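You operate a simulated robot arm through the tools that you are given. There is no shell and no other tool. Be economical: measure what you need, move in short steps, check, and stop when the job is done.

You run a simulated robot arm. Do the job below in one go: nothing can be reset, and whatever is moved stays where it is left.

TASK
Seal-test the camera head: three strokes in the tester, read, vent, then file it.
Fine: still 30 kPa after a few seconds, back to the head stand; less, into the pot with the orange band; open the white vent knob before the head leaves. Set down upright: camera head.
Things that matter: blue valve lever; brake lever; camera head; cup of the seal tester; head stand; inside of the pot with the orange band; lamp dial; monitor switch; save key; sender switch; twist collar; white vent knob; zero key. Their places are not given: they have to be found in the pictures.

Only the result counts: the job must be done as asked and must still hold three seconds after the hand-in. Knocking over, shifting, dropping, spilling or breaking anything else fails it. A push-on lid holds only when it is set on centred and level and pressed home; a screw cap is set on level and turned clockwise until tight.

THE ROBOT
A 7-joint arm with a two-finger parallel gripper, fixed in place. Base frame: the origin is at the foot of the arm, x ahead of it, y to its left, z up; the work surface is at about z = 0.7. Lengths are in m, angles in degrees, forces in N, time in s.
With the tool pointing down near the work surface it reaches from about 0.28 to 0.68 m from the base axis. Its first joint turns from -66.0 to 66.0 degrees. Payload 1.57 kg.
The TCP is the grasp point between the finger pads, 0.03 m short of the fingertips. In the tool frame z runs along the fingers and y along their closing line. Largest opening 0.11 m; finger width 0.024, thickness 0.012; the body of the gripper, 0.048 by 0.112 m, starts 0.078 m behind the TCP.
Orientation is that of the tool frame in the base frame, as a unit quaternion [x, y, z, w]. With the fingers straight down and closing along the base's y, the tool's x points along the base's -x, its y along +y and its z along -z.

THE INTERFACE
- The arm moves only by the tool step_arm. Its argument "series" is a list of rows, each a list of 7 numbers: the turn, a rotation vector about the tool's x, y, z in degrees, then the shift along the tool's x, y, z in m, then the gripper command, from -1 (shut) to 1 (fully open), values between in proportion. In form: [[wx, wy, wz, dx, dy, dz, grip], ...]. A call has 1 to 12 rows; each row shifts and turns the commanded pose from where the row before left it, along the tool's axes as they then stand. Rows are played at 5 a second. More than 0.05 m and 8.6 degrees between two rows, or a gripper value outside its range, and nothing of the call is played. Where a pose cannot be reached the arm comes as near as it can. A force on the tool above 40 N (or 10 N above the force at the start of the call, whichever is more), or a blocked arm, ends the call early, and 0.2 s more pass. Each finger travels about 0.108 m/s and halts on what it meets, pressing with about 33 N; the grip force reading is that of the motor and also rises with nothing between the fingers. The clock runs only during rows and for 0.2 s after the last one: add rows that do not move to give the fingers time. It gives the time, the measured TCP pose, the force on the tool (base axes), the opening and the grip force at its end, in the units of the frame above (readings bear some noise), with the torque about the TCP (base axes, N m) and any sound that the robot's microphone picked up.
- Cameras (640 x 400 px; columns grow to the right, rows downward): "scene" is fixed at [0.165, -0.4096, 1.3797]; the picture's right is [0.67, -0.74, 0.00], its down [-0.58, -0.52, -0.63] and it looks along [0.47, 0.42, -0.78] (base axes); focal length 317 px, centre (320, 200). "wrist" rides on the gripper at [0.07, 0.016, -0.141] in the tool frame; the picture's right is [-0.23, 0.97, 0.00], its down [-0.86, -0.20, -0.48] and it looks along [-0.47, -0.11, 0.88] (tool axes); focal length 222 px, centre (320, 200).
- camera(camera): a new picture of that camera. No time passes.
- probe_pixels(camera, pixels): for up to 12 pixels [column, row] of the newest picture of that camera ("zoom" is the newest enlarged one), the place [x, y, z] in the base frame of the surface seen there, good to about 0.003 m. No time passes.
- zoom(camera, box): a new picture of the part [left, top, right, bottom] of that camera's present view, enlarged. No time passes.
- finish_job(): hands the job in; it is judged then, once.

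Work in short steps. Measure before you move; look again where a grasp or a placing could have gone wrong, and mend it. You have 80 turns and 38 pictures in all, those below and enlarged ones among them. Open the gripper and draw the arm clear of the work before you hand the job in, unless the task says otherwise; then end with one line.

The tools are called after "Emit:" by a JSON object that holds its "fn" and its "kwargs". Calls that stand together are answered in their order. step_arm: Moves the arm, as the interface text tells. Its arguments: {"type":"object","properties":{"series":{"type":"array"}},"required":["series"]} The other tools are called the same way: camera (camera) takes a picture; probe_pixels (camera, pixels) gives the place of the surface under pixels of a picture; zoom (camera, box) takes an enlarged picture of a part of a camera's view; finish_job () hands the job in.

At the start:

```text
time_s: 0.0
eef_pos: [0.3504, 0.1025, 1.0095]
ee_rot: [0.001, 1.0, 0.001, 0.001]
wrist_force: [-0.2, 0.6, -0.1]
wrist_torque: [-0.01, 0.03, 0.01]
grip_width: 0.1097
gripper_force: 0.1
```

scene: 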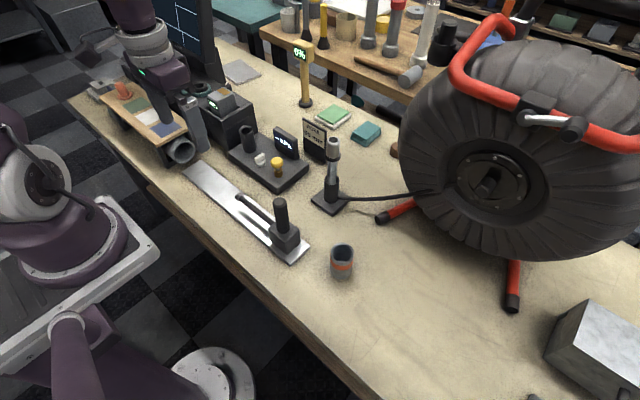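
wrist: 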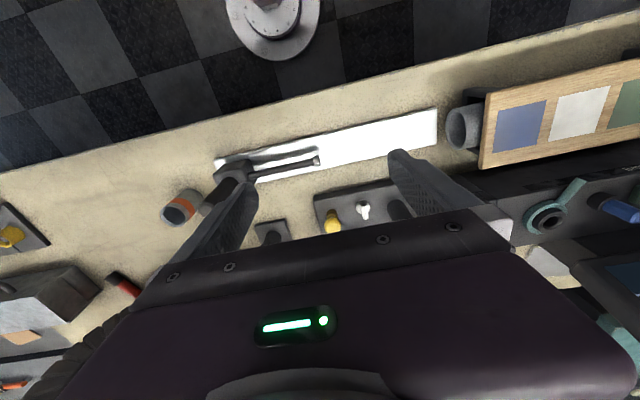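

The scene shows a tester base around (270,165), a stand with the head around (333,170), and a pot at (342,262). I zoom in on these.

Emit:
{"fn": "zoom", "kwargs": {"camera": "scene", "box": [220, 110, 380, 210]}}

Emit:
{"fn": "zoom", "kwargs": {"camera": "scene", "box": [80, 60, 260, 172]}}

Emit:
{"fn": "zoom", "kwargs": {"camera": "scene", "box": [180, 150, 372, 290]}}

```text
4.00 times, centred on (300, 160) of scene
```

zoom: 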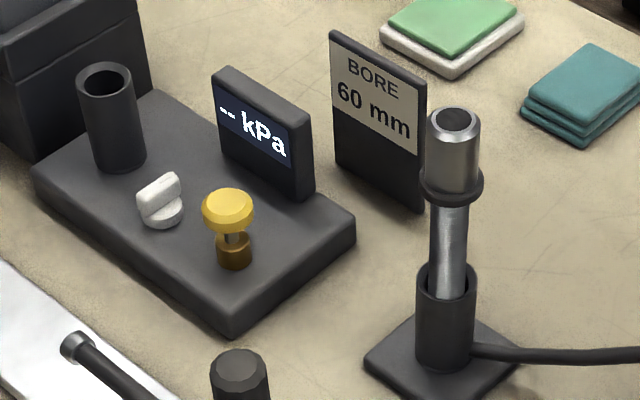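

```text
3.56 times, centred on (170, 116) of scene
```

zoom: 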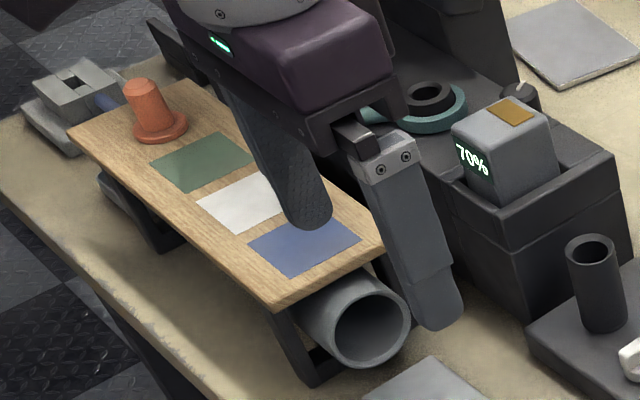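

```text
2.86 times, centred on (276, 220) of scene
```

zoom: 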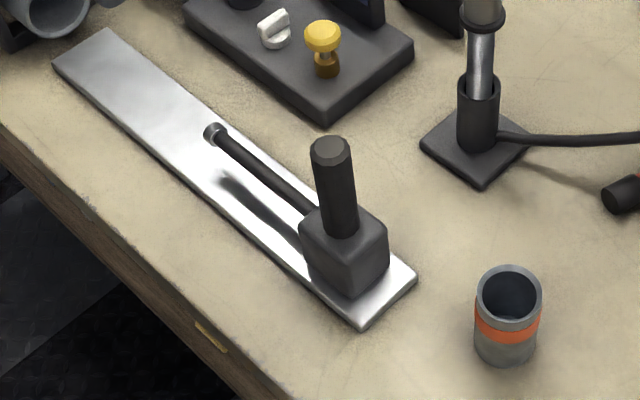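

The chrome piece at (333,165) sits in a tube joined to the cable; I measure it, the tester parts and the pot, and look at the other items through the wrist view.

Emit:
{"fn": "zoom", "kwargs": {"camera": "wrist", "box": [480, 150, 640, 250]}}

Emit:
{"fn": "zoom", "kwargs": {"camera": "scene", "box": [300, 125, 364, 165]}}

Emit:
{"fn": "probe_pixels", "kwargs": {"camera": "scene", "pixels": [[333, 141], [333, 149], [333, 156], [333, 166], [332, 175], [332, 188], [330, 204], [246, 128], [260, 157], [277, 161], [343, 250], [343, 262]]}}

```text
4.00 times, centred on (560, 200) of wrist
```

zoom: 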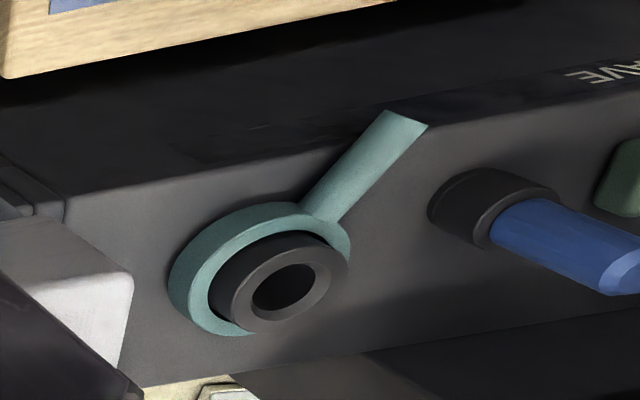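

```text
10.00 times, centred on (332, 145) of scene
```

zoom: 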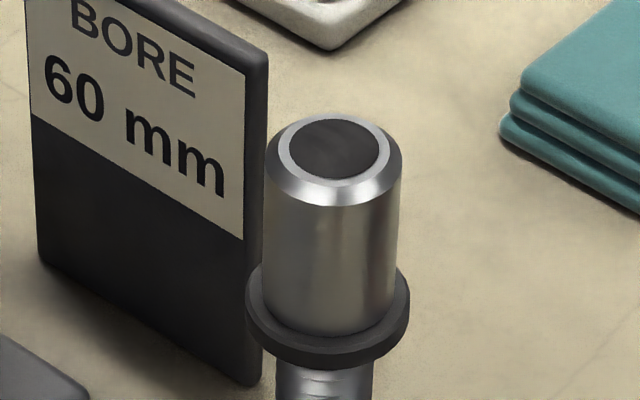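

```text
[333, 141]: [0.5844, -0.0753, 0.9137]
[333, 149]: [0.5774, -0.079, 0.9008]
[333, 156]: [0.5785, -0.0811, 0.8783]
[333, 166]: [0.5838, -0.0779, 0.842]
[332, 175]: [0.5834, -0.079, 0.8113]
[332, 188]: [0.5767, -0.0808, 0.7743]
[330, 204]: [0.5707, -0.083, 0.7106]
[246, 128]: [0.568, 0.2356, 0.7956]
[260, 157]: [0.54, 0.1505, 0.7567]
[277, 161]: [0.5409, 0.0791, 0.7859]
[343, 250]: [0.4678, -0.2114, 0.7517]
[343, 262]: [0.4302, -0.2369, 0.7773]
```

The head has a 0.03 m top, a dark ring and a slimmer stem in the stand. I move the gripper over near (0.48,-0.05,1.05) for a closer wrist view, which also clears the scene view.

Emit:
{"fn": "step_arm", "kwargs": {"series": [[0, 0, 0, 0, 0, -0.04, 1], [0, 0, 0, -0.025, -0.03, 0, 1], [0, 0, 0, -0.025, -0.03, 0, 1], [0, 0, 0, -0.025, -0.03, 0, 1], [0, 0, 0, -0.025, -0.03, 0, 1], [0, 0, 0, -0.025, -0.03, 0, 1], [0, 0, 0, 0, 0, 0, 1]]}}

Emit:
{"fn": "camera", "kwargs": {"camera": "wrist"}}

Emit:
{"fn": "camera", "kwargs": {"camera": "scene"}}

```text
time_s: 1.6
eef_pos: [0.4776, -0.0458, 1.0524]
ee_rot: [0.0, 1.0, 0.001, 0.0]
wrist_force: [0.6, -0.2, 0.7]
wrist_torque: [-0.02, 0.01, -0.04]
grip_width: 0.11
gripper_force: 0.0
```

```text
30 pictures are left
```

wrist: 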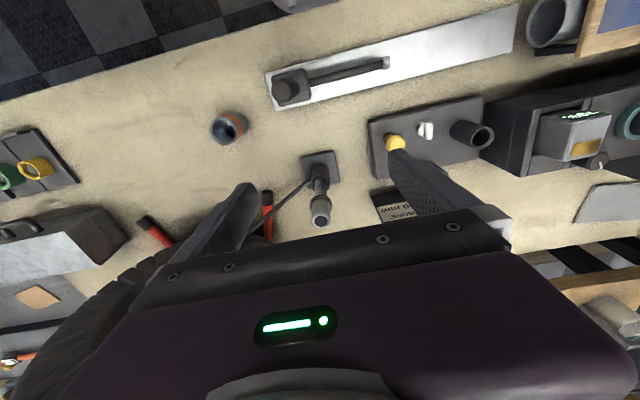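

```text
29 pictures are left
```

scene: 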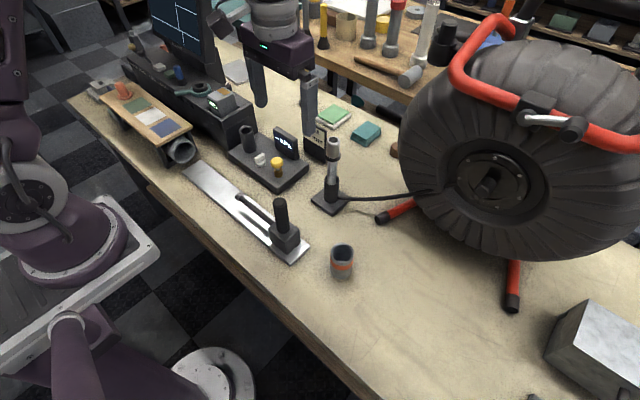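

The stand is at (320,190) and the tester at (430,135) in the wrist view; I zoom on both and probe the tester.

Emit:
{"fn": "zoom", "kwargs": {"camera": "wrist", "box": [280, 140, 376, 230]}}

Emit:
{"fn": "zoom", "kwargs": {"camera": "wrist", "box": [364, 90, 508, 180]}}

Emit:
{"fn": "probe_pixels", "kwargs": {"camera": "wrist", "pixels": [[394, 141], [425, 130], [480, 136], [470, 122], [440, 120], [229, 117], [320, 206], [322, 190], [335, 160], [290, 88], [340, 68], [385, 120]]}}

Emit:
{"fn": "probe_pixels", "kwargs": {"camera": "scene", "pixels": [[246, 127], [246, 142], [240, 160], [262, 155], [259, 164], [277, 160], [277, 172], [342, 247], [342, 244], [331, 250], [353, 250], [342, 278]]}}

```text
4.44 times, centred on (328, 185) of wrist
```

zoom: 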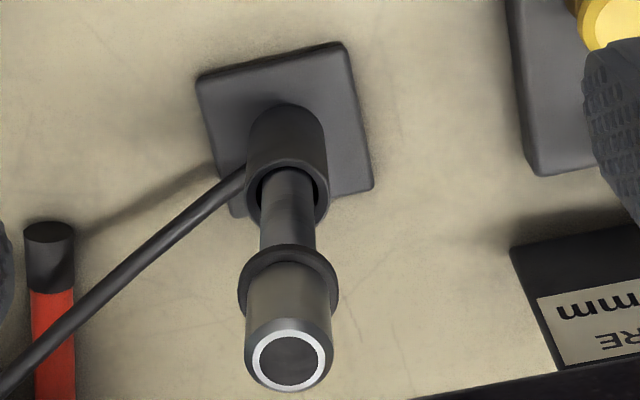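

```text
4.44 times, centred on (436, 135) of wrist
```

zoom: 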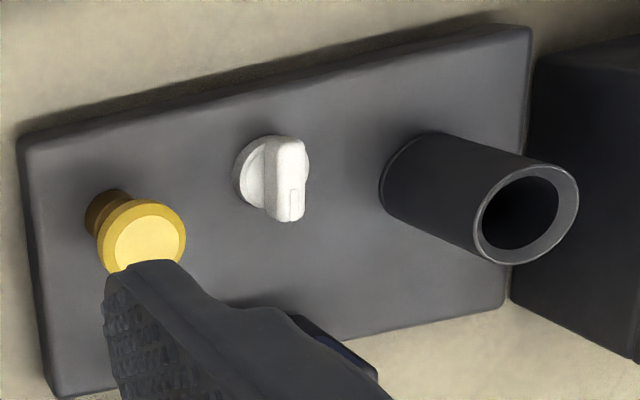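

```text
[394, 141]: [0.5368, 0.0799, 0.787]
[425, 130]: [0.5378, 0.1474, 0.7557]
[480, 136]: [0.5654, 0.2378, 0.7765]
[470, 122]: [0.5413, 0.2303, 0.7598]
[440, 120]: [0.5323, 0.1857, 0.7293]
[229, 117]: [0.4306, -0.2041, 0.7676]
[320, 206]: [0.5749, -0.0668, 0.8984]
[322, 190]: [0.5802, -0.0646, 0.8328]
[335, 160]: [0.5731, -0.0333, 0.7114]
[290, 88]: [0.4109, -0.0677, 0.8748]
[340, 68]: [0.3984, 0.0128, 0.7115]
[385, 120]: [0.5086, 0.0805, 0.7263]
```

```text
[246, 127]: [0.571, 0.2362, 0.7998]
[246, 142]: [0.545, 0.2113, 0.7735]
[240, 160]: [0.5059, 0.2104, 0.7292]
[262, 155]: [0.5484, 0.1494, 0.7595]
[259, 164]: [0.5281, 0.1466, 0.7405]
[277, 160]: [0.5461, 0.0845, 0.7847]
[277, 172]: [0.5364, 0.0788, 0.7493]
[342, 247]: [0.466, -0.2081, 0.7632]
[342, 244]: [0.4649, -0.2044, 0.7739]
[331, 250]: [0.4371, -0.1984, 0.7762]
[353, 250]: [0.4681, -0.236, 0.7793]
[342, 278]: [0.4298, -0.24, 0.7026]
```

The stem looks loose in the stand tube, and the head can be gripped on the chrome above the ring (z 0.878–0.914). I check nearby obstacles: the reel, the sign, and the tester display.

Emit:
{"fn": "probe_pixels", "kwargs": {"camera": "scene", "pixels": [[402, 150], [405, 120], [415, 90], [420, 200], [455, 65], [480, 25], [318, 150], [285, 140], [230, 105], [333, 140], [333, 158], [333, 182]]}}

Emit:
{"fn": "probe_pixels", "kwargs": {"camera": "wrist", "pixels": [[395, 208], [408, 216], [320, 220], [316, 202], [319, 180], [320, 170], [492, 137], [482, 148], [477, 126]]}}

```text
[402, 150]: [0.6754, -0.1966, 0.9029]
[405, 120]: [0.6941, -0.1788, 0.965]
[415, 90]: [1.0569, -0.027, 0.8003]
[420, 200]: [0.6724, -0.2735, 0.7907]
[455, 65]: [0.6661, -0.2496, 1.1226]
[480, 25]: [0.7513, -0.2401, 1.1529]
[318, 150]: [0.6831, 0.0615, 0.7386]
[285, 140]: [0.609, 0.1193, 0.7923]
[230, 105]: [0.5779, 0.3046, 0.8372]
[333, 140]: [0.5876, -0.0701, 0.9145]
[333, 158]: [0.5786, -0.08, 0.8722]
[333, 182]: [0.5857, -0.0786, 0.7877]
```

```text
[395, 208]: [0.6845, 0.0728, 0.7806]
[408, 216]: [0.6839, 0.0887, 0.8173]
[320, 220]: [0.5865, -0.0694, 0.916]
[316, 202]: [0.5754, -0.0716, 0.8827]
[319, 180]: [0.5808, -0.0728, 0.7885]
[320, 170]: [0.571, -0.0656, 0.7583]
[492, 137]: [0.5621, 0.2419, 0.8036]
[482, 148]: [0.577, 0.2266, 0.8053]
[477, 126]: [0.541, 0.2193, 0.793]
```

Head axis is about (0.588,-0.070) with top at 0.915; the reel is ≥0.1 m away. I move above it with a partial opening and check alignment.

Emit:
{"fn": "step_arm", "kwargs": {"series": [[0, 0, 0, -0.037, -0.008, 0, 0.4], [0, 0, 0, -0.037, -0.008, 0, 0.4], [0, 0, 0, -0.0364, -0.0082, 0, 0.4], [0, 0, 0, 0, 0, 0.04, 0.4], [0, 0, 0, 0, 0, 0.04, 0.4], [0, 0, 0, 0, 0, 0, 0.4]]}}

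Emit:
{"fn": "camera", "kwargs": {"camera": "wrist"}}

```text
time_s: 3.0
eef_pos: [0.5849, -0.0715, 0.9687]
ee_rot: [0.0, 1.0, 0.001, 0.001]
wrist_force: [-0.1, -0.2, 0.7]
wrist_torque: [0.0, -0.03, 0.01]
grip_width: 0.0771
gripper_force: 0.0
```

```text
26 pictures are left
```

wrist: 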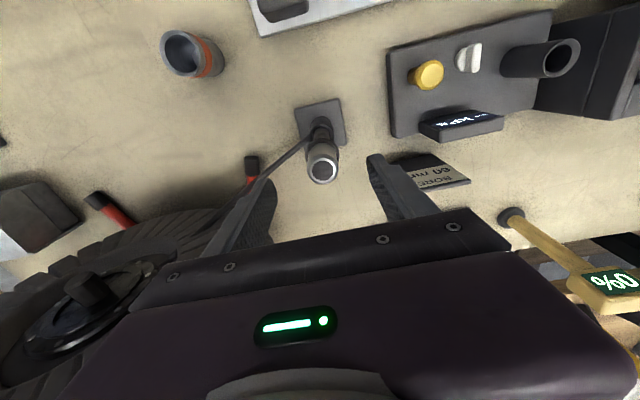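

Ray from the lens pixel (323,170) gives (0.588,-0.070), confirming. I go down to z 0.909 and close.

Emit:
{"fn": "step_arm", "kwargs": {"series": [[0, 0, 0, -0.003, 0.0015, 0.02, 0.4], [0, 0, 0, 0, 0, 0.02, 0.4], [0, 0, 0, 0, 0, 0.02, 0.4], [0, 0, 0, 0, 0, 0, 0.4], [0, 0, 0, 0, 0, 0, -1], [0, 0, 0, 0, 0, 0, -1], [0, 0, 0, 0, 0, 0, -1]]}}

Emit:
{"fn": "zoom", "kwargs": {"camera": "scene", "box": [284, 110, 380, 210]}}

```text
time_s: 4.6
eef_pos: [0.5887, -0.0709, 0.9104]
ee_rot: [0.0, 1.0, 0.0, 0.001]
wrist_force: [-0.7, -0.2, 0.3]
wrist_torque: [0.01, 0.0, 0.02]
grip_width: 0.0302
gripper_force: 32.7
```

```text
4.00 times, centred on (332, 160) of scene
```

zoom: 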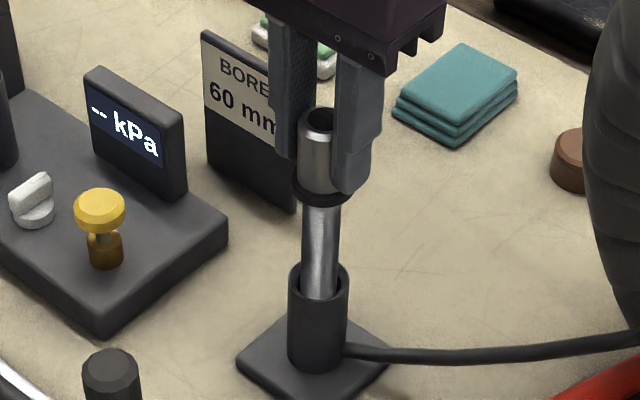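

Grip on 0.0302 m with tips just above the ring. I lift gently 15 mm and watch force.

Emit:
{"fn": "step_arm", "kwargs": {"series": [[0, 0, 0, 0, 0, -0.005, -1], [0, 0, 0, 0, 0, -0.005, -1], [0, 0, 0, 0, 0, -0.005, -1], [0, 0, 0, 0, 0, 0, -1]]}}

Emit:
{"fn": "zoom", "kwargs": {"camera": "scene", "box": [284, 110, 380, 210]}}

```text
time_s: 5.6
eef_pos: [0.5889, -0.0694, 0.9243]
ee_rot: [0.0, 1.0, 0.0, 0.001]
wrist_force: [-0.3, 1.0, -2.2]
wrist_torque: [0.01, -0.01, 0.06]
grip_width: 0.03
gripper_force: 32.7
```

```text
4.00 times, centred on (332, 160) of scene
```

zoom: 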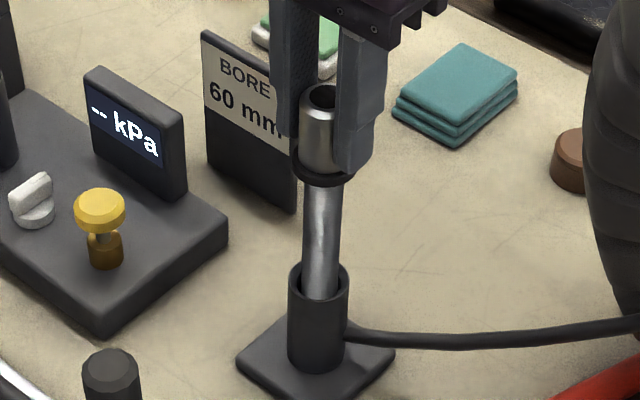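

The head lifts free (2.2 N) with the stand still. I lift on to clear the tube and look for its lower end.

Emit:
{"fn": "step_arm", "kwargs": {"series": [[0, 0, 0, 0, 0, -0.02, -1], [0, 0, 0, 0, 0, -0.025, -1], [0, 0, 0, 0, 0, -0.025, -1], [0, 0, 0, 0, 0, -0.025, -1], [0, 0, 0, 0, 0, -0.015, -1], [0, 0, 0, 0, 0, 0, -1]]}}

Emit:
{"fn": "zoom", "kwargs": {"camera": "scene", "box": [224, 80, 416, 200]}}

```text
time_s: 7.0
eef_pos: [0.588, -0.0702, 1.0361]
ee_rot: [0.0, 1.0, 0.001, 0.001]
wrist_force: [0.3, -0.1, -3.1]
wrist_torque: [0.0, 0.03, 0.0]
grip_width: 0.0302
gripper_force: 33.3
```

```text
3.33 times, centred on (320, 140) of scene
```

zoom: 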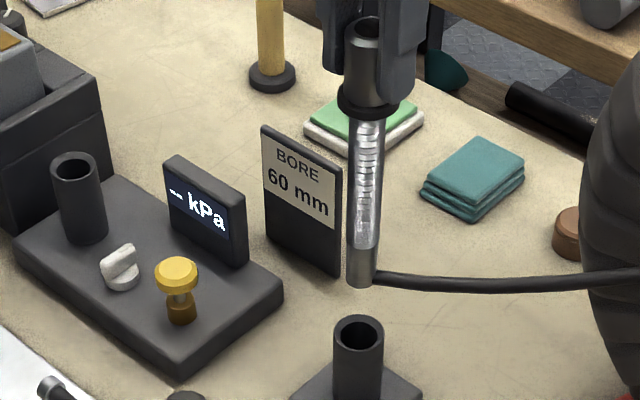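

The head's cable is attached at its lower end; bottom is about 0.19 m below the TCP (z≈0.846). I move halfway toward the cup (0.563,0.227), watching for cable pull.

Emit:
{"fn": "step_arm", "kwargs": {"series": [[0, 0, 0, 0.003, 0.03, 0, -1], [0, 0, 0, 0.003, 0.03, 0, -1], [0, 0, 0, 0.003, 0.03, 0, -1], [0, 0, 0, 0.003, 0.03, 0, -1], [0, 0, 0, 0, 0, 0, -1]]}}

```text
time_s: 8.2
eef_pos: [0.5782, 0.0514, 1.035]
ee_rot: [0.0, 1.0, 0.0, 0.001]
wrist_force: [0.0, -1.1, -2.8]
wrist_torque: [0.0, 0.01, 0.01]
grip_width: 0.03
gripper_force: 33.1
```

Only about 1 N sideways; I continue over the cup and take a picture.

Emit:
{"fn": "step_arm", "kwargs": {"series": [[0, 0, 0, 0.003, 0.03, 0, -1], [0, 0, 0, 0.003, 0.03, 0, -1], [0, 0, 0, 0.003, 0.03, 0, -1], [0, 0, 0, 0.003, 0.03, 0, -1], [0, 0, 0, 0.003, 0.03, 0, -1], [0, 0, 0, 0, 0.0256, 0, -1], [0, 0, 0, 0, 0, 0, -1], [0, 0, 0, 0, 0, 0, -1]]}}

Emit:
{"fn": "camera", "kwargs": {"camera": "wrist"}}

Emit:
{"fn": "zoom", "kwargs": {"camera": "scene", "box": [192, 50, 352, 200]}}

```text
time_s: 10.0
eef_pos: [0.5609, 0.2268, 1.0338]
ee_rot: [0.0, 1.0, 0.001, 0.001]
wrist_force: [-0.9, 0.9, -3.4]
wrist_torque: [0.02, -0.02, 0.01]
grip_width: 0.0301
gripper_force: 32.7
```

```text
22 pictures are left
```

wrist: 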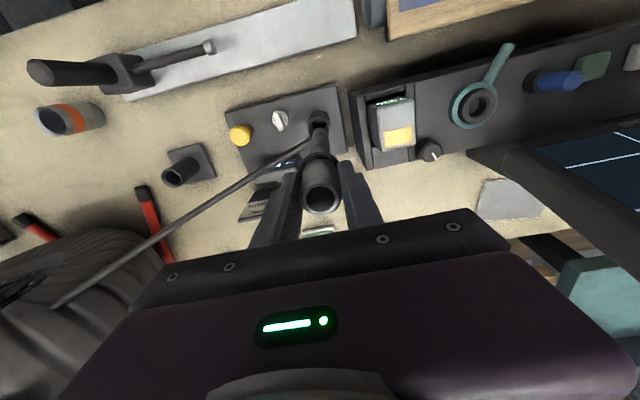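

```text
2.67 times, centred on (272, 125) of scene
```

zoom: 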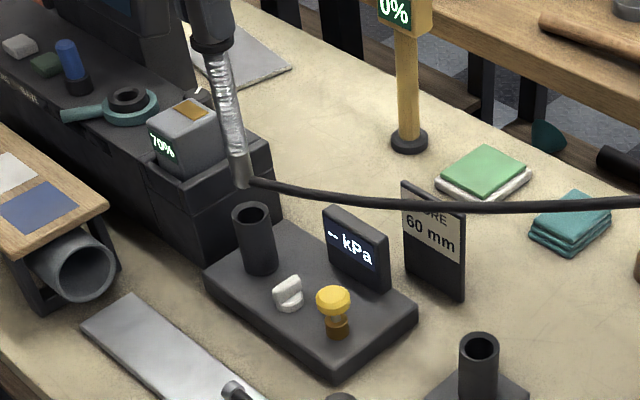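

The head hangs upright above the cup. I probe the cup rim in this zoomed view to refine its centre.

Emit:
{"fn": "zoom", "kwargs": {"camera": "scene", "box": [266, 115, 298, 135]}}

Emit:
{"fn": "zoom", "kwargs": {"camera": "scene", "box": [270, 122, 302, 142]}}

```text
16.00 times, centred on (282, 125) of scene
```

zoom: 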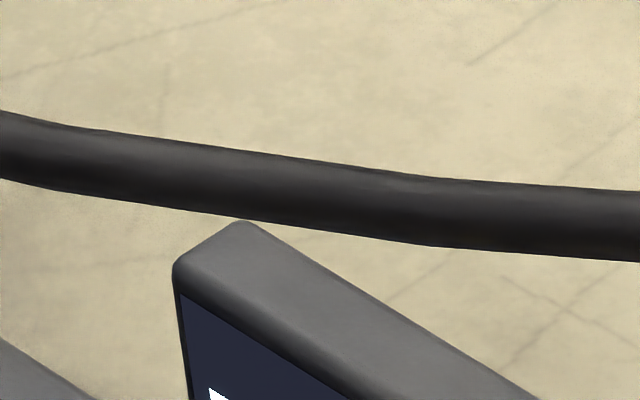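

```text
16.00 times, centred on (286, 132) of scene
```

zoom: 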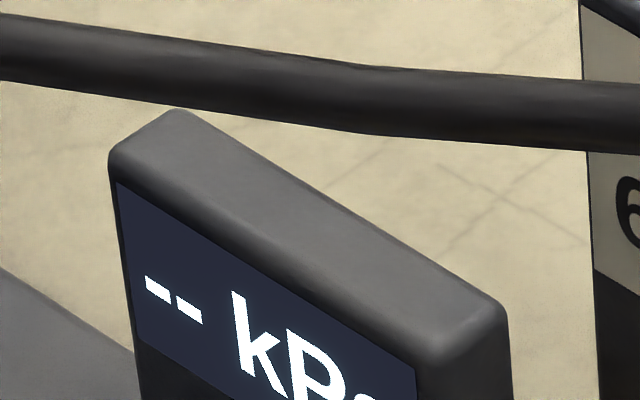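

My zoom box was offset; the cup rim is really near (246,129).

Emit:
{"fn": "zoom", "kwargs": {"camera": "scene", "box": [230, 118, 262, 138]}}

Emit:
{"fn": "probe_pixels", "kwargs": {"camera": "scene", "pixels": [[239.5, 129], [252.5, 129], [246, 132.5], [246, 126], [240.5, 127], [251.5, 131.5], [240.5, 131.5]]}}

```text
16.00 times, centred on (246, 128) of scene
```

zoom: 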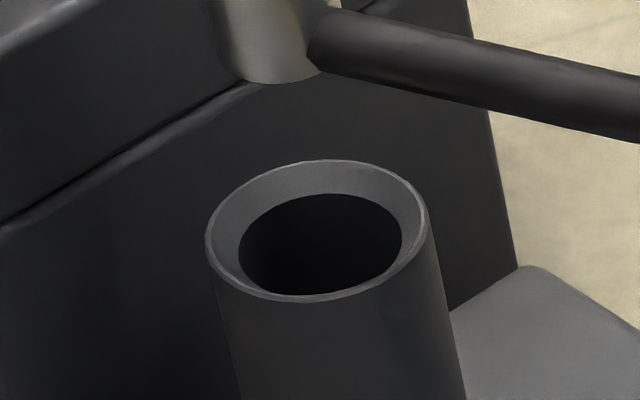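

```text
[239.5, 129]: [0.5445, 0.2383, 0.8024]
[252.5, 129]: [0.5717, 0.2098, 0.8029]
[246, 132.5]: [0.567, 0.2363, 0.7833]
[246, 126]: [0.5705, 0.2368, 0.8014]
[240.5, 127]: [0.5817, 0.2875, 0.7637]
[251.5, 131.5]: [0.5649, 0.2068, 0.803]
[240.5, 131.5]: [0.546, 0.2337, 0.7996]
```

Circle fit of rim probes plus wrist rays gives cup centre ≈(0.5585,0.223), with a chamfered mouth. I shift there, drop to just above the rim, and check from both views.

Emit:
{"fn": "step_arm", "kwargs": {"series": [[0, 0, 0, 0.0024, -0.0038, 0.01, -1], [0, 0, 0, 0, 0, 0.014, -1], [0, 0, 0, 0, 0, 0, -1], [0, 0, 0, 0, 0, 0, -1]]}}

Emit:
{"fn": "zoom", "kwargs": {"camera": "scene", "box": [230, 118, 262, 138]}}

Emit:
{"fn": "zoom", "kwargs": {"camera": "wrist", "box": [280, 90, 360, 140]}}

```text
time_s: 11.0
eef_pos: [0.5593, 0.2215, 1.0103]
ee_rot: [0.0, 1.0, 0.001, 0.001]
wrist_force: [-0.4, -0.7, -2.3]
wrist_torque: [0.0, -0.02, 0.01]
grip_width: 0.0304
gripper_force: 32.9
```

```text
16.00 times, centred on (246, 128) of scene
```

zoom: 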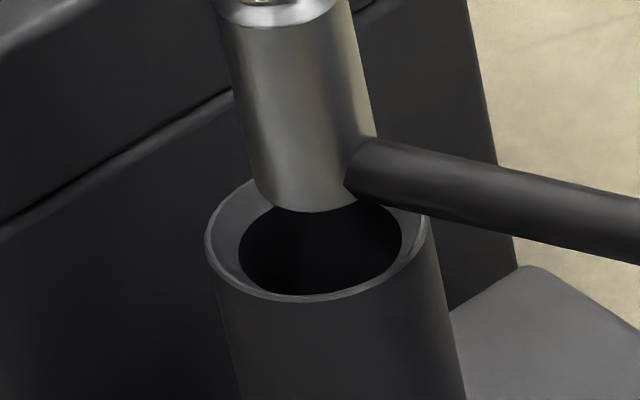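

```text
8.00 times, centred on (320, 115) of wrist
```

zoom: 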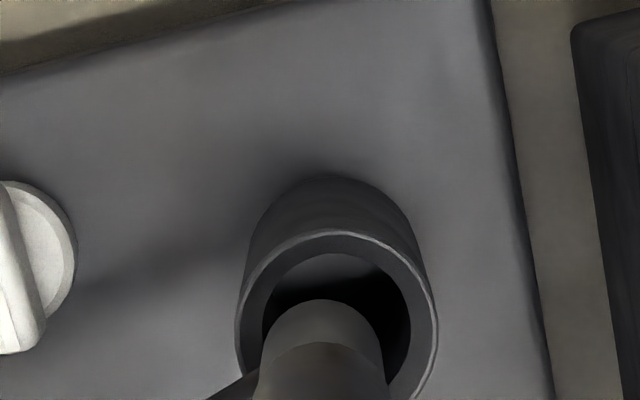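

In the wrist zoom the stem is ~2 mm to the −y side of the hole centre. I correct by (+0.001,+0.002) and descend into the mouth.

Emit:
{"fn": "step_arm", "kwargs": {"series": [[0, 0, 0, -0.001, 0.002, 0, -1], [0, 0, 0, 0, 0, 0.01, -1], [0, 0, 0, 0, 0, 0.008, -1], [0, 0, 0, 0, 0, 0.006, -1], [0, 0, 0, 0, 0, 0.006, -1], [0, 0, 0, 0, 0, 0, -1]]}}

Emit:
{"fn": "zoom", "kwargs": {"camera": "scene", "box": [230, 113, 262, 133]}}

```text
time_s: 12.4
eef_pos: [0.5612, 0.2246, 0.9815]
ee_rot: [0.0, 1.0, 0.001, -0.001]
wrist_force: [0.1, 0.0, -1.9]
wrist_torque: [0.01, -0.01, -0.02]
grip_width: 0.0301
gripper_force: 32.8
```

```text
16.00 times, centred on (246, 123) of scene
```

zoom: 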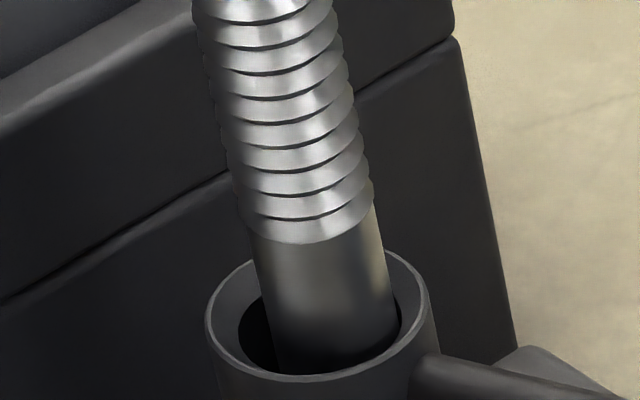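

The stem has entered the hole, sitting ~2 mm to picture-right of centre. I shift (−0.0013,+0.0015) and continue down.

Emit:
{"fn": "step_arm", "kwargs": {"series": [[0, 0, 0, 0.0013, 0.0015, 0.003, -1], [0, 0, 0, 0, 0, 0.008, -1], [0, 0, 0, 0, 0, 0.008, -1], [0, 0, 0, 0, 0, 0.008, -1], [0, 0, 0, 0, 0, 0.006, -1], [0, 0, 0, 0, 0, 0, -1]]}}

```text
time_s: 13.8
eef_pos: [0.5603, 0.2241, 0.9488]
ee_rot: [0.0, 1.0, 0.001, 0.001]
wrist_force: [0.4, -0.2, -2.2]
wrist_torque: [-0.01, 0.0, -0.01]
grip_width: 0.0302
gripper_force: 32.8
```

Free so far at z 0.949; I go on in small steps until contact.

Emit:
{"fn": "step_arm", "kwargs": {"series": [[0, 0, 0, 0, 0, 0.005, -1], [0, 0, 0, 0, 0, 0.005, -1], [0, 0, 0, 0, 0, 0.005, -1], [0, 0, 0, 0, 0, 0.003, -1], [0, 0, 0, 0, 0, 0.003, -1], [0, 0, 0, 0, 0, 0, -1]]}}

```text
time_s: 15.2
eef_pos: [0.5595, 0.2253, 0.9266]
ee_rot: [0.0, 1.0, 0.001, 0.0]
wrist_force: [-1.6, -1.5, 9.6]
wrist_torque: [-0.13, 0.47, 0.02]
grip_width: 0.0302
gripper_force: 33.4
```

Contact (9.6 N) at z 0.927, matching the cup floor. I check the display and seating before letting go.

Emit:
{"fn": "zoom", "kwargs": {"camera": "scene", "box": [216, 80, 312, 190]}}

```text
3.64 times, centred on (264, 135) of scene
```

zoom: 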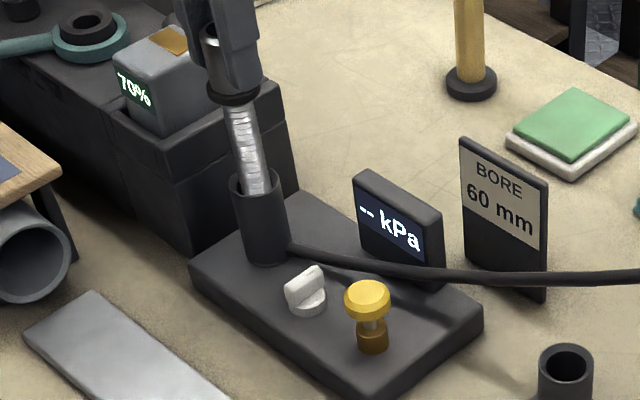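

Seated; display still "--". I release, rise, and head toward the yellow pump knob at (0.54,0.082).

Emit:
{"fn": "step_arm", "kwargs": {"series": [[0, 0, 0, 0, 0, -0.002, -1], [0, 0, 0, 0, 0, 0, 0.2], [0, 0, 0, 0, 0, 0, 0.2], [0, 0, 0, 0, 0, -0.02, 0.2], [0, 0, 0, 0, 0, -0.03, 0.2], [0, 0, 0, 0, 0, -0.03, 0.2], [0, 0, 0, 0.01, -0.04, 0, -1], [0, 0, 0, 0.005, -0.05, 0, -1], [0, 0, 0, 0, -0.05, 0, -1], [0, 0, 0, 0, 0, 0, -1]]}}

Emit:
{"fn": "camera", "kwargs": {"camera": "wrist"}}

```text
refused: row 8 steps farther than a row can; nothing moved
```

```text
13 pictures are left
```

wrist: 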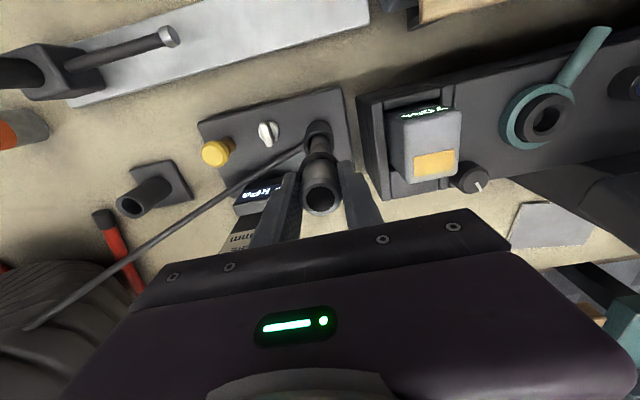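

A row was too long; I repeat with shorter rows.

Emit:
{"fn": "step_arm", "kwargs": {"series": [[0, 0, 0, 0, 0, -0.002, -1], [0, 0, 0, 0, 0, 0, 0.2], [0, 0, 0, 0, 0, 0, 0.2], [0, 0, 0, 0, 0, -0.02, 0.2], [0, 0, 0, 0, 0, -0.03, 0.2], [0, 0, 0, 0, 0, -0.03, 0.2], [0, 0, 0, 0.01, -0.04, 0, -1], [0, 0, 0, 0.005, -0.04, 0, -1], [0, 0, 0, 0, -0.03, 0, -1], [0, 0, 0, 0, -0.03, 0, -1], [0, 0, 0, 0, 0, 0, -1]]}}

Emit:
{"fn": "camera", "kwargs": {"camera": "wrist"}}

```text
time_s: 17.6
eef_pos: [0.5457, 0.0855, 1.0088]
ee_rot: [-0.001, 1.0, 0.001, 0.001]
wrist_force: [0.8, -0.3, 0.7]
wrist_torque: [-0.01, 0.02, 0.02]
grip_width: 0.0
gripper_force: 21.6
```

```text
12 pictures are left
```

wrist: 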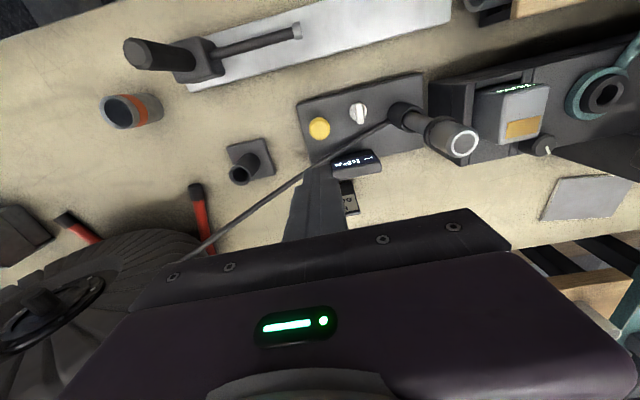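

Yellow knob top at wrist (319,128) works out to (0.542,0.084,0.787); head stands upright in the cup. I descend with closed fingers to just above it and start the first press.

Emit:
{"fn": "step_arm", "kwargs": {"series": [[0, 0, 0, 0.0037, -0.0012, 0.04, -1], [0, 0, 0, 0, 0, 0.045, -1], [0, 0, 0, 0, 0, 0.045, -1], [0, 0, 0, 0, 0, 0.04, -1], [0, 0, 0, 0, 0, 0.01, -1], [0, 0, 0, 0, 0, 0, -1]]}}

Emit:
{"fn": "probe_pixels", "kwargs": {"camera": "wrist", "pixels": [[319, 127], [357, 110], [461, 145], [361, 103], [357, 120], [330, 160], [310, 170], [364, 152]]}}

```text
time_s: 19.0
eef_pos: [0.542, 0.0849, 0.8277]
ee_rot: [0.0, 1.0, 0.001, 0.001]
wrist_force: [0.8, 0.4, 0.0]
wrist_torque: [0.01, 0.02, 0.02]
grip_width: 0.0
gripper_force: 21.1
```

```text
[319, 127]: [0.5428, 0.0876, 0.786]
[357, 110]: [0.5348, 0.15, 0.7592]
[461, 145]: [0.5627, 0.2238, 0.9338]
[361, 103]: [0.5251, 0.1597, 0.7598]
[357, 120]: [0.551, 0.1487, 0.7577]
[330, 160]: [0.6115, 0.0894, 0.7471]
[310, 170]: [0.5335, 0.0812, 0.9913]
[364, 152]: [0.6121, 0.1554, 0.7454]
```

Fingertips are about 1 cm above the knob; I press slowly to feel the stroke.

Emit:
{"fn": "step_arm", "kwargs": {"series": [[0, 0, 0, 0, 0, 0.008, -1], [0, 0, 0, 0, 0, 0.005, -1], [0, 0, 0, 0, 0, 0.004, -1], [0, 0, 0, 0, 0, 0.004, -1], [0, 0, 0, 0, 0, 0.003, -1], [0, 0, 0, 0, 0, 0, -1]]}}

```text
time_s: 20.4
eef_pos: [0.5407, 0.0845, 0.8043]
ee_rot: [0.0, 1.0, 0.001, 0.001]
wrist_force: [-0.7, 1.5, 3.9]
wrist_torque: [0.03, 0.03, -0.03]
grip_width: 0.0
gripper_force: 21.2
```

Soft spring force (3.9 N) after ~13 mm; I press on to the stop.

Emit:
{"fn": "step_arm", "kwargs": {"series": [[0, 0, 0, 0, 0, 0.004, -1], [0, 0, 0, 0, 0, 0.003, -1], [0, 0, 0, 0, 0, 0.003, -1], [0, 0, 0, 0, 0, 0, -1]]}}

```text
time_s: 21.4
eef_pos: [0.5414, 0.0842, 0.7944]
ee_rot: [0.0, 1.0, 0.002, 0.001]
wrist_force: [2.2, 3.8, 6.6]
wrist_torque: [0.09, -0.03, 0.0]
grip_width: 0.0
gripper_force: 21.2
heard: click
```

A click: the stroke is complete. I rise fully to let the knob return and check the gauge once.

Emit:
{"fn": "step_arm", "kwargs": {"series": [[0, 0, 0, 0, 0, -0.012, -1], [0, 0, 0, 0, 0, -0.012, -1], [0, 0, 0, 0, 0, -0.008, -1], [0, 0, 0, 0, 0, 0, -1]]}}

Emit:
{"fn": "zoom", "kwargs": {"camera": "scene", "box": [236, 110, 316, 190]}}

```text
time_s: 22.4
eef_pos: [0.541, 0.0849, 0.8266]
ee_rot: [-0.001, 1.0, 0.001, 0.0]
wrist_force: [-0.8, -0.1, 0.4]
wrist_torque: [-0.04, 0.0, -0.01]
grip_width: 0.0
gripper_force: 21.3
```

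```text
5.00 times, centred on (276, 150) of scene
```

zoom: 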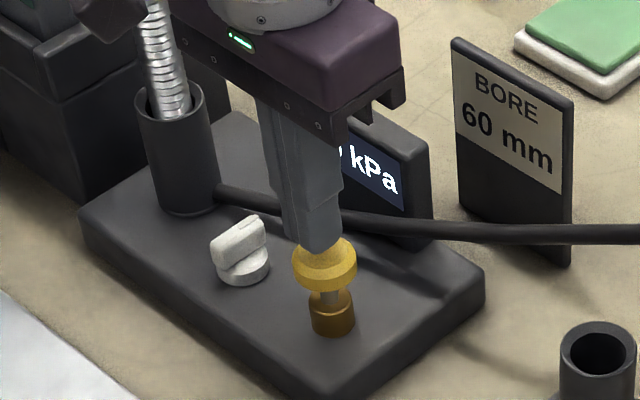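

The gauge now shows a number and the knob is back up. I do the second stroke the same way.

Emit:
{"fn": "step_arm", "kwargs": {"series": [[0, 0, 0, 0, 0, 0.01, -1], [0, 0, 0, 0, 0, 0.008, -1], [0, 0, 0, 0, 0, 0.006, -1], [0, 0, 0, 0, 0, 0.005, -1], [0, 0, 0, 0, 0, 0.004, -1], [0, 0, 0, 0, 0, 0, -1], [0, 0, 0, 0, 0, -0.012, -1], [0, 0, 0, 0, 0, -0.012, -1], [0, 0, 0, 0, 0, -0.009, -1], [0, 0, 0, 0, 0, 0, -1]]}}

```text
time_s: 24.6
eef_pos: [0.54, 0.0841, 0.8265]
ee_rot: [-0.001, 1.0, 0.001, 0.0]
wrist_force: [-0.1, 0.1, 0.0]
wrist_torque: [-0.01, 0.0, -0.05]
grip_width: 0.0
gripper_force: 21.2
heard: click
```

Second click heard; third stroke, then raise clear to read the gauge.

Emit:
{"fn": "step_arm", "kwargs": {"series": [[0, 0, 0, 0, 0, 0.01, -1], [0, 0, 0, 0, 0, 0.008, -1], [0, 0, 0, 0, 0, 0.006, -1], [0, 0, 0, 0, 0, 0.005, -1], [0, 0, 0, 0, 0, 0.004, -1], [0, 0, 0, 0, 0, 0, -1], [0, 0, 0, 0, 0, -0.012, -1], [0, 0, 0, 0, 0, -0.012, -1], [0, 0, 0, 0, 0, -0.03, -1], [0, 0, 0, 0, 0, -0.04, -1], [0, 0, 0, 0, 0, -0.04, -1]]}}

Emit:
{"fn": "zoom", "kwargs": {"camera": "scene", "box": [240, 110, 320, 170]}}

```text
time_s: 27.0
eef_pos: [0.5408, 0.0862, 0.9287]
ee_rot: [0.0, 1.0, 0.001, -0.001]
wrist_force: [0.8, 0.6, 0.7]
wrist_torque: [-0.02, -0.02, 0.03]
grip_width: 0.0
gripper_force: 20.9
heard: click
```

```text
6.67 times, centred on (280, 140) of scene
```

zoom: 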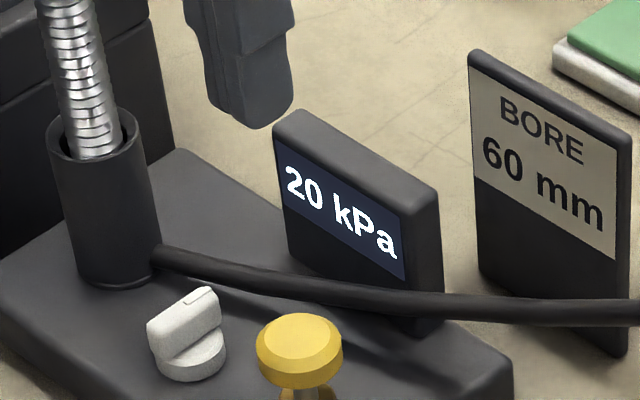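

Gauge reads 20 kPa just after the third stroke. I let a few seconds pass while moving above the vent knob (≈0.539,0.149), yawed 32° so the hand will clear the head, then read again.

Emit:
{"fn": "step_arm", "kwargs": {"series": [[0, 0, 0, 0, 0.03, 0, -0.1], [0, 0, 0, 0.0015, 0.033, 0, -0.1], [0, 0, -8, 0, 0, 0, -0.1], [0, 0, -8, 0, 0, 0, -0.1], [0, 0, -8, 0, 0, 0, -0.1], [0, 0, -8, 0, 0, 0, -0.1], [0, 0, 0, 0, 0, 0, -0.1], [0, 0, 0, 0, 0, 0, -0.1], [0, 0, 0, 0, 0, 0, -0.1], [0, 0, 0, 0, 0, 0, -0.1], [0, 0, 0, 0, 0, 0, -0.1], [0, 0, 0, 0, 0, 0, -0.1]]}}

Emit:
{"fn": "camera", "kwargs": {"camera": "scene"}}

Emit:
{"fn": "camera", "kwargs": {"camera": "wrist"}}

```text
time_s: 29.6
eef_pos: [0.5385, 0.1471, 0.9291]
ee_rot: [-0.275, 0.961, 0.0, 0.001]
wrist_force: [0.0, 0.2, -0.1]
wrist_torque: [-0.01, -0.01, 0.01]
grip_width: 0.0494
gripper_force: 0.1
```

```text
9 pictures are left
```

scene: 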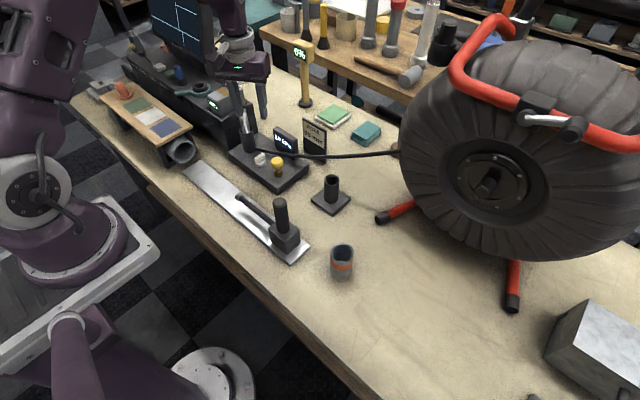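

```text
8 pictures are left
```

wrist: 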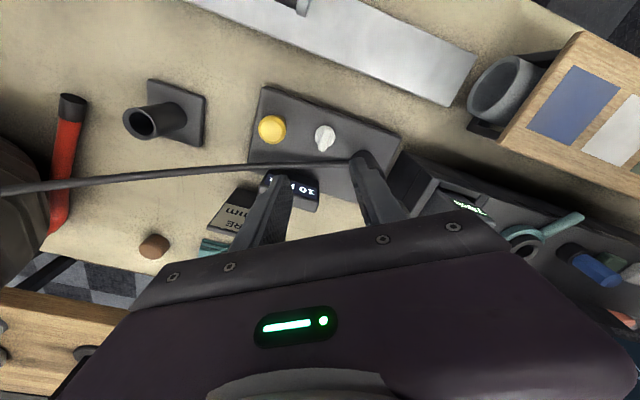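

The gauge in the wrist view looks like a lower number; I zoom to read it.

Emit:
{"fn": "zoom", "kwargs": {"camera": "scene", "box": [244, 115, 324, 175]}}

```text
6.67 times, centred on (284, 145) of scene
```

zoom: 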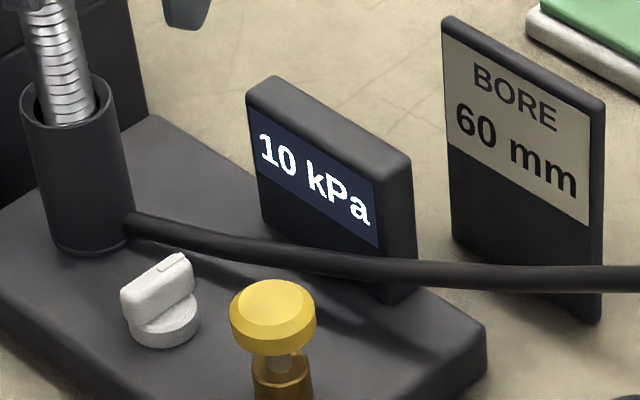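

10 kPa after a few seconds: the head fails, so it goes into the orange-banded pot after venting. I probe the vent knob in this wrist view for its exact centre.

Emit:
{"fn": "probe_pixels", "kwargs": {"camera": "wrist", "pixels": [[325, 138], [320, 132], [329, 146], [325, 128], [334, 136], [318, 140]]}}

Emit:
{"fn": "probe_pixels", "kwargs": {"camera": "zoom", "pixels": [[155, 285], [182, 262], [127, 292], [190, 330], [165, 345], [130, 330], [210, 340]]}}

```text
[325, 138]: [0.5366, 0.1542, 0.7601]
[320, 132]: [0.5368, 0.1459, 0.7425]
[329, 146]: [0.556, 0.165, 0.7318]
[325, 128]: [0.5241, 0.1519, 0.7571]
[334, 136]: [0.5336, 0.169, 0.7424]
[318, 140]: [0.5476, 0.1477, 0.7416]
```

```text
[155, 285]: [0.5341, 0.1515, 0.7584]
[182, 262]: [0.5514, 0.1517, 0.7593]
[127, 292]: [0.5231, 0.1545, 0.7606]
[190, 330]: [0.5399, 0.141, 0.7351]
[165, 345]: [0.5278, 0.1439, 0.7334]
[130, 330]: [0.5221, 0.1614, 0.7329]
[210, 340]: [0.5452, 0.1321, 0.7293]
```

Vent wing: centre ≈(0.538,0.154), top z 0.760, lying along x. I move over it and descend with open fingers to z≈0.777.

Emit:
{"fn": "step_arm", "kwargs": {"series": [[0, 0, 0, -0.0033, 0.0062, 0.02, -0.1], [0, 0, 0, 0, 0, 0.04, -0.1], [0, 0, 0, 0, 0, 0.04, -0.1], [0, 0, 0, 0, 0, 0.03, -0.1], [0, 0, 0, 0, 0, 0.015, -0.1], [0, 0, 0, 0, 0, 0.006, -0.1], [0, 0, 0, 0, 0, 0, -0.1]]}}

```text
time_s: 31.2
eef_pos: [0.5383, 0.155, 0.7786]
ee_rot: [-0.276, 0.961, 0.0, 0.001]
wrist_force: [-0.4, 0.3, 1.0]
wrist_torque: [-0.02, -0.01, -0.01]
grip_width: 0.0495
gripper_force: 0.0
```

In place with no contact; I close on the wing slowly.

Emit:
{"fn": "step_arm", "kwargs": {"series": [[0, 0, 0, 0, 0, 0, -0.5], [0, 0, 0, 0, 0, 0, -0.65], [0, 0, 0, 0, 0, 0, -0.8], [0, 0, 0, 0, 0, 0, -1], [0, 0, 0, 0, 0, 0, -1]]}}

```text
time_s: 32.4
eef_pos: [0.5389, 0.1549, 0.7774]
ee_rot: [-0.275, 0.961, 0.0, 0.001]
wrist_force: [6.3, -5.6, -0.5]
wrist_torque: [-0.07, -0.18, 0.01]
grip_width: 0.0117
gripper_force: 29.4
```

Width 0.0117 m: the wing has aligned with the pads (turned 32°). I ease the side load and turn on counter-clockwise by 64°.

Emit:
{"fn": "step_arm", "kwargs": {"series": [[0, 0, 0, 0, -0.0012, 0, -1], [0, 0, -8, 0, 0, 0, -1], [0, 0, -8, 0, 0, 0, -1], [0, 0, -8, 0, 0, 0, -1], [0, 0, -8, 0, 0, 0, -1], [0, 0, 0, 0, 0, 0, -1]]}}

```text
time_s: 33.8
eef_pos: [0.5385, 0.1534, 0.7776]
ee_rot: [-0.531, 0.847, 0.0, 0.002]
wrist_force: [-3.9, 7.5, 26.3]
wrist_torque: [0.2, 0.1, 0.01]
grip_width: 0.0122
gripper_force: 29.5
```

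Turning freely (torque ~0) but 26 N upward load appears; I raise 2 mm and see whether it eases.

Emit:
{"fn": "step_arm", "kwargs": {"series": [[0, 0, 0, 0, 0, -0.002, -1], [0, 0, 0, 0, 0, 0, -1]]}}

Emit:
{"fn": "zoom", "kwargs": {"camera": "scene", "box": [234, 115, 314, 175]}}

```text
time_s: 34.4
eef_pos: [0.539, 0.1526, 0.777]
ee_rot: [-0.53, 0.848, 0.001, -0.001]
wrist_force: [4.1, 2.3, 1.2]
wrist_torque: [0.49, -0.38, -0.02]
grip_width: 0.0119
gripper_force: 29.5
```

```text
6.67 times, centred on (274, 145) of scene
```

zoom: 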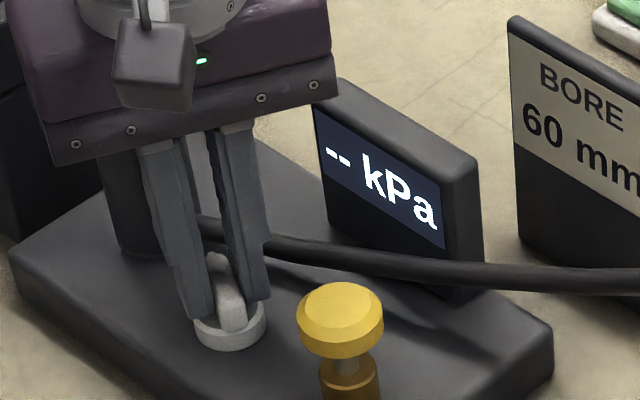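

The gauge went back to "--": vented. I turn a further 24° toward the full quarter turn.

Emit:
{"fn": "step_arm", "kwargs": {"series": [[0, 0, -6, 0, 0, 0, -1], [0, 0, -6, 0, 0, 0, -1], [0, 0, -6, 0, 0, 0, -1], [0, 0, -6, 0, 0, 0, -1], [0, 0, 0, 0, 0, 0, -1]]}}

```text
time_s: 35.6
eef_pos: [0.5403, 0.1547, 0.7781]
ee_rot: [-0.695, 0.719, 0.0, -0.001]
wrist_force: [-2.4, -3.0, 0.2]
wrist_torque: [-0.07, 0.27, 0.02]
grip_width: 0.012
gripper_force: 29.4
```

Knob at ~88°. I open slightly, lift clear, and begin turning back.

Emit:
{"fn": "step_arm", "kwargs": {"series": [[0, 0, 0, 0, 0, 0, -0.4], [0, 0, 0, 0, 0, 0, -0.4], [0, 0, 0, 0, 0, -0.03, -0.4], [0, 0, 0, 0, 0, -0.045, -0.4], [0, 0, 0, 0, 0, -0.045, -0.4], [0, 0, 0, 0, 0, -0.045, -0.4], [0, 0, 0, 0, 0, -0.045, -0.4], [0, 0, 8, 0, 0, 0, 0.2], [0, 0, 8, 0, 0, 0, 0.2], [0, 0, 8, 0, 0, 0, 0.2], [0, 0, 8, 0, 0, 0, 0.2], [0, 0, 8, 0, 0, 0, 0.2]]}}

Emit:
{"fn": "step_arm", "kwargs": {"series": [[0, 0, 8, 0, 0, 0, 0.2], [0, 0, 8, 0, 0, 0, 0.2], [0, 0, 8, 0, 0, 0, 0.2], [0, 0, 8, 0, 0, 0, 0.2], [0, 0, 8, 0, 0, 0, 0.2], [0, 0, 8, 0, 0, 0, 0.2], [0, 0, 0, 0, 0, 0, 0.2]]}}

```text
time_s: 38.2
eef_pos: [0.5388, 0.1529, 0.989]
ee_rot: [-0.406, 0.914, 0.001, 0.001]
wrist_force: [0.0, 0.0, 0.0]
wrist_torque: [-0.01, 0.01, 0.0]
grip_width: 0.0661
gripper_force: 0.0
```

```text
time_s: 39.8
eef_pos: [0.5397, 0.1528, 0.9891]
ee_rot: [0.002, 1.0, 0.0, 0.001]
wrist_force: [0.3, 0.8, 0.5]
wrist_torque: [0.01, -0.01, 0.03]
grip_width: 0.0661
gripper_force: 0.0
```

Back to level yaw. I move over the head (0.560,0.225), descend, and grip it as before.

Emit:
{"fn": "step_arm", "kwargs": {"series": [[0, 0, 0, -0.0105, 0.0355, 0, 0.2], [0, 0, 0, -0.0105, 0.036, 0, 0.2], [0, 0, 0, 0, 0, 0, 0.2], [0, 0, 0, 0, 0, 0.03, 0.2], [0, 0, 0, 0, 0, 0.02, 0.2], [0, 0, 0, 0, 0, 0.011, 0.2], [0, 0, 0, 0, 0, 0, 0.2], [0, 0, 0, 0, 0, 0, -1], [0, 0, 0, 0, 0, 0, -1], [0, 0, 0, 0, 0, 0, -1]]}}

```text
time_s: 42.0
eef_pos: [0.5608, 0.2247, 0.927]
ee_rot: [0.0, 1.0, 0.0, 0.0]
wrist_force: [-0.1, 0.8, -0.3]
wrist_torque: [0.07, 0.0, -0.02]
grip_width: 0.0301
gripper_force: 33.1
```

Gripped at 0.0301 m. I lift the head straight up out of the cup.

Emit:
{"fn": "step_arm", "kwargs": {"series": [[0, 0, 0, 0, 0, -0.01, -1], [0, 0, 0, 0, 0, -0.015, -1], [0, 0, 0, 0, 0, -0.025, -1], [0, 0, 0, 0, 0, -0.025, -1], [0, 0, 0, 0, 0, -0.025, -1], [0, 0, 0, 0, 0, -0.025, -1], [0, 0, 0, 0, 0, 0, -1]]}}

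Emit:
{"fn": "camera", "kwargs": {"camera": "wrist"}}

```text
time_s: 43.6
eef_pos: [0.56, 0.2226, 1.0538]
ee_rot: [0.0, 1.0, 0.0, 0.0]
wrist_force: [0.7, 0.8, -2.5]
wrist_torque: [0.0, 0.01, 0.02]
grip_width: 0.0304
gripper_force: 33.1
```

```text
5 pictures are left
```

wrist: 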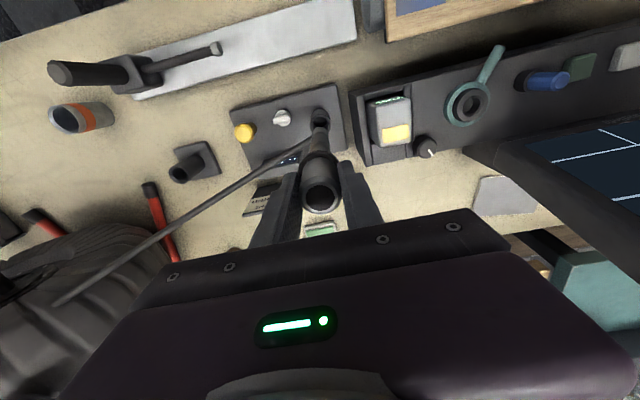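

The cup is clear and the vent shows turned. I raise to ~1.09 and carry the head diagonally toward the pot at ≈(0.448,-0.218), keeping above the rail handle.

Emit:
{"fn": "step_arm", "kwargs": {"series": [[0, 0, 0, 0, 0, -0.036, -1], [0, 0, 0, 0, -0.036, 0, -1], [0, 0, 0, 0, -0.037, 0, -1], [0, 0, 0, 0, -0.037, 0, -1], [0, 0, 0, 0, -0.037, 0, -1], [0, 0, 0, 0, -0.037, 0, -1], [0, 0, 0, 0.01, -0.037, 0, -1], [0, 0, 0, 0.015, -0.037, 0, -1], [0, 0, 0, 0, 0, 0, -1]]}}

Emit:
{"fn": "step_arm", "kwargs": {"series": [[0, 0, 0, 0.017, -0.036, 0, -1], [0, 0, 0, 0.017, -0.036, 0, -1], [0, 0, 0, 0.017, -0.036, 0, -1], [0, 0, 0, 0.017, -0.036, 0, -1], [0, 0, 0, 0.017, -0.036, 0, -1], [0, 0, 0, 0, 0, 0, -1], [0, 0, 0, 0, 0, 0, -1]]}}

```text
time_s: 45.6
eef_pos: [0.5358, -0.0334, 1.0899]
ee_rot: [0.0, 1.0, 0.001, 0.001]
wrist_force: [0.4, -0.9, -2.2]
wrist_torque: [0.01, 0.0, 0.0]
grip_width: 0.0302
gripper_force: 32.9
```

```text
time_s: 47.2
eef_pos: [0.4496, -0.2125, 1.0901]
ee_rot: [0.0, 1.0, 0.001, 0.001]
wrist_force: [-0.3, 0.0, -2.8]
wrist_torque: [0.0, -0.02, -0.05]
grip_width: 0.03
gripper_force: 32.9
```

Over the pot; I shift to y −0.218 and lower until the stem bottom is ~2 cm above the rim, then look.

Emit:
{"fn": "step_arm", "kwargs": {"series": [[0, 0, 0, 0.001, -0.006, 0.03, -1], [0, 0, 0, 0, 0, 0.03, -1], [0, 0, 0, 0, 0, 0.03, -1], [0, 0, 0, 0, 0, 0, -1], [0, 0, 0, 0, 0, 0, -1]]}}

Emit:
{"fn": "zoom", "kwargs": {"camera": "wrist", "box": [270, 80, 370, 142]}}

Emit:
{"fn": "zoom", "kwargs": {"camera": "scene", "box": [302, 210, 382, 290]}}

```text
time_s: 48.4
eef_pos: [0.4491, -0.2205, 0.9989]
ee_rot: [0.0, 1.0, 0.001, 0.001]
wrist_force: [0.3, -0.5, -3.4]
wrist_torque: [-0.01, 0.0, 0.03]
grip_width: 0.0303
gripper_force: 33.5
```

```text
6.40 times, centred on (320, 111) of wrist
```

zoom: 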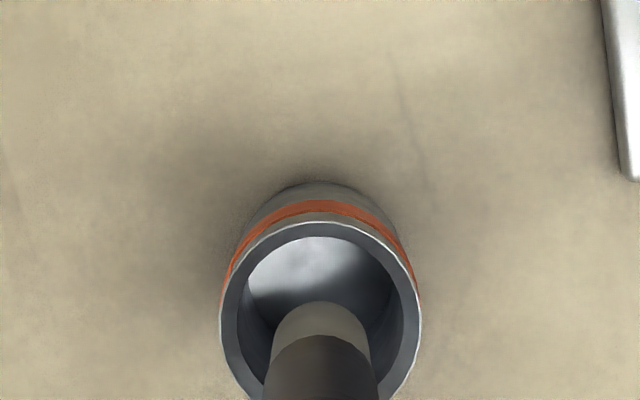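

```text
5.00 times, centred on (342, 250) of scene
```

zoom: 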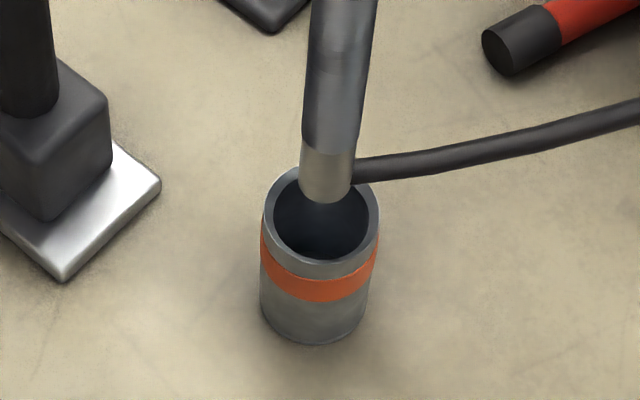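

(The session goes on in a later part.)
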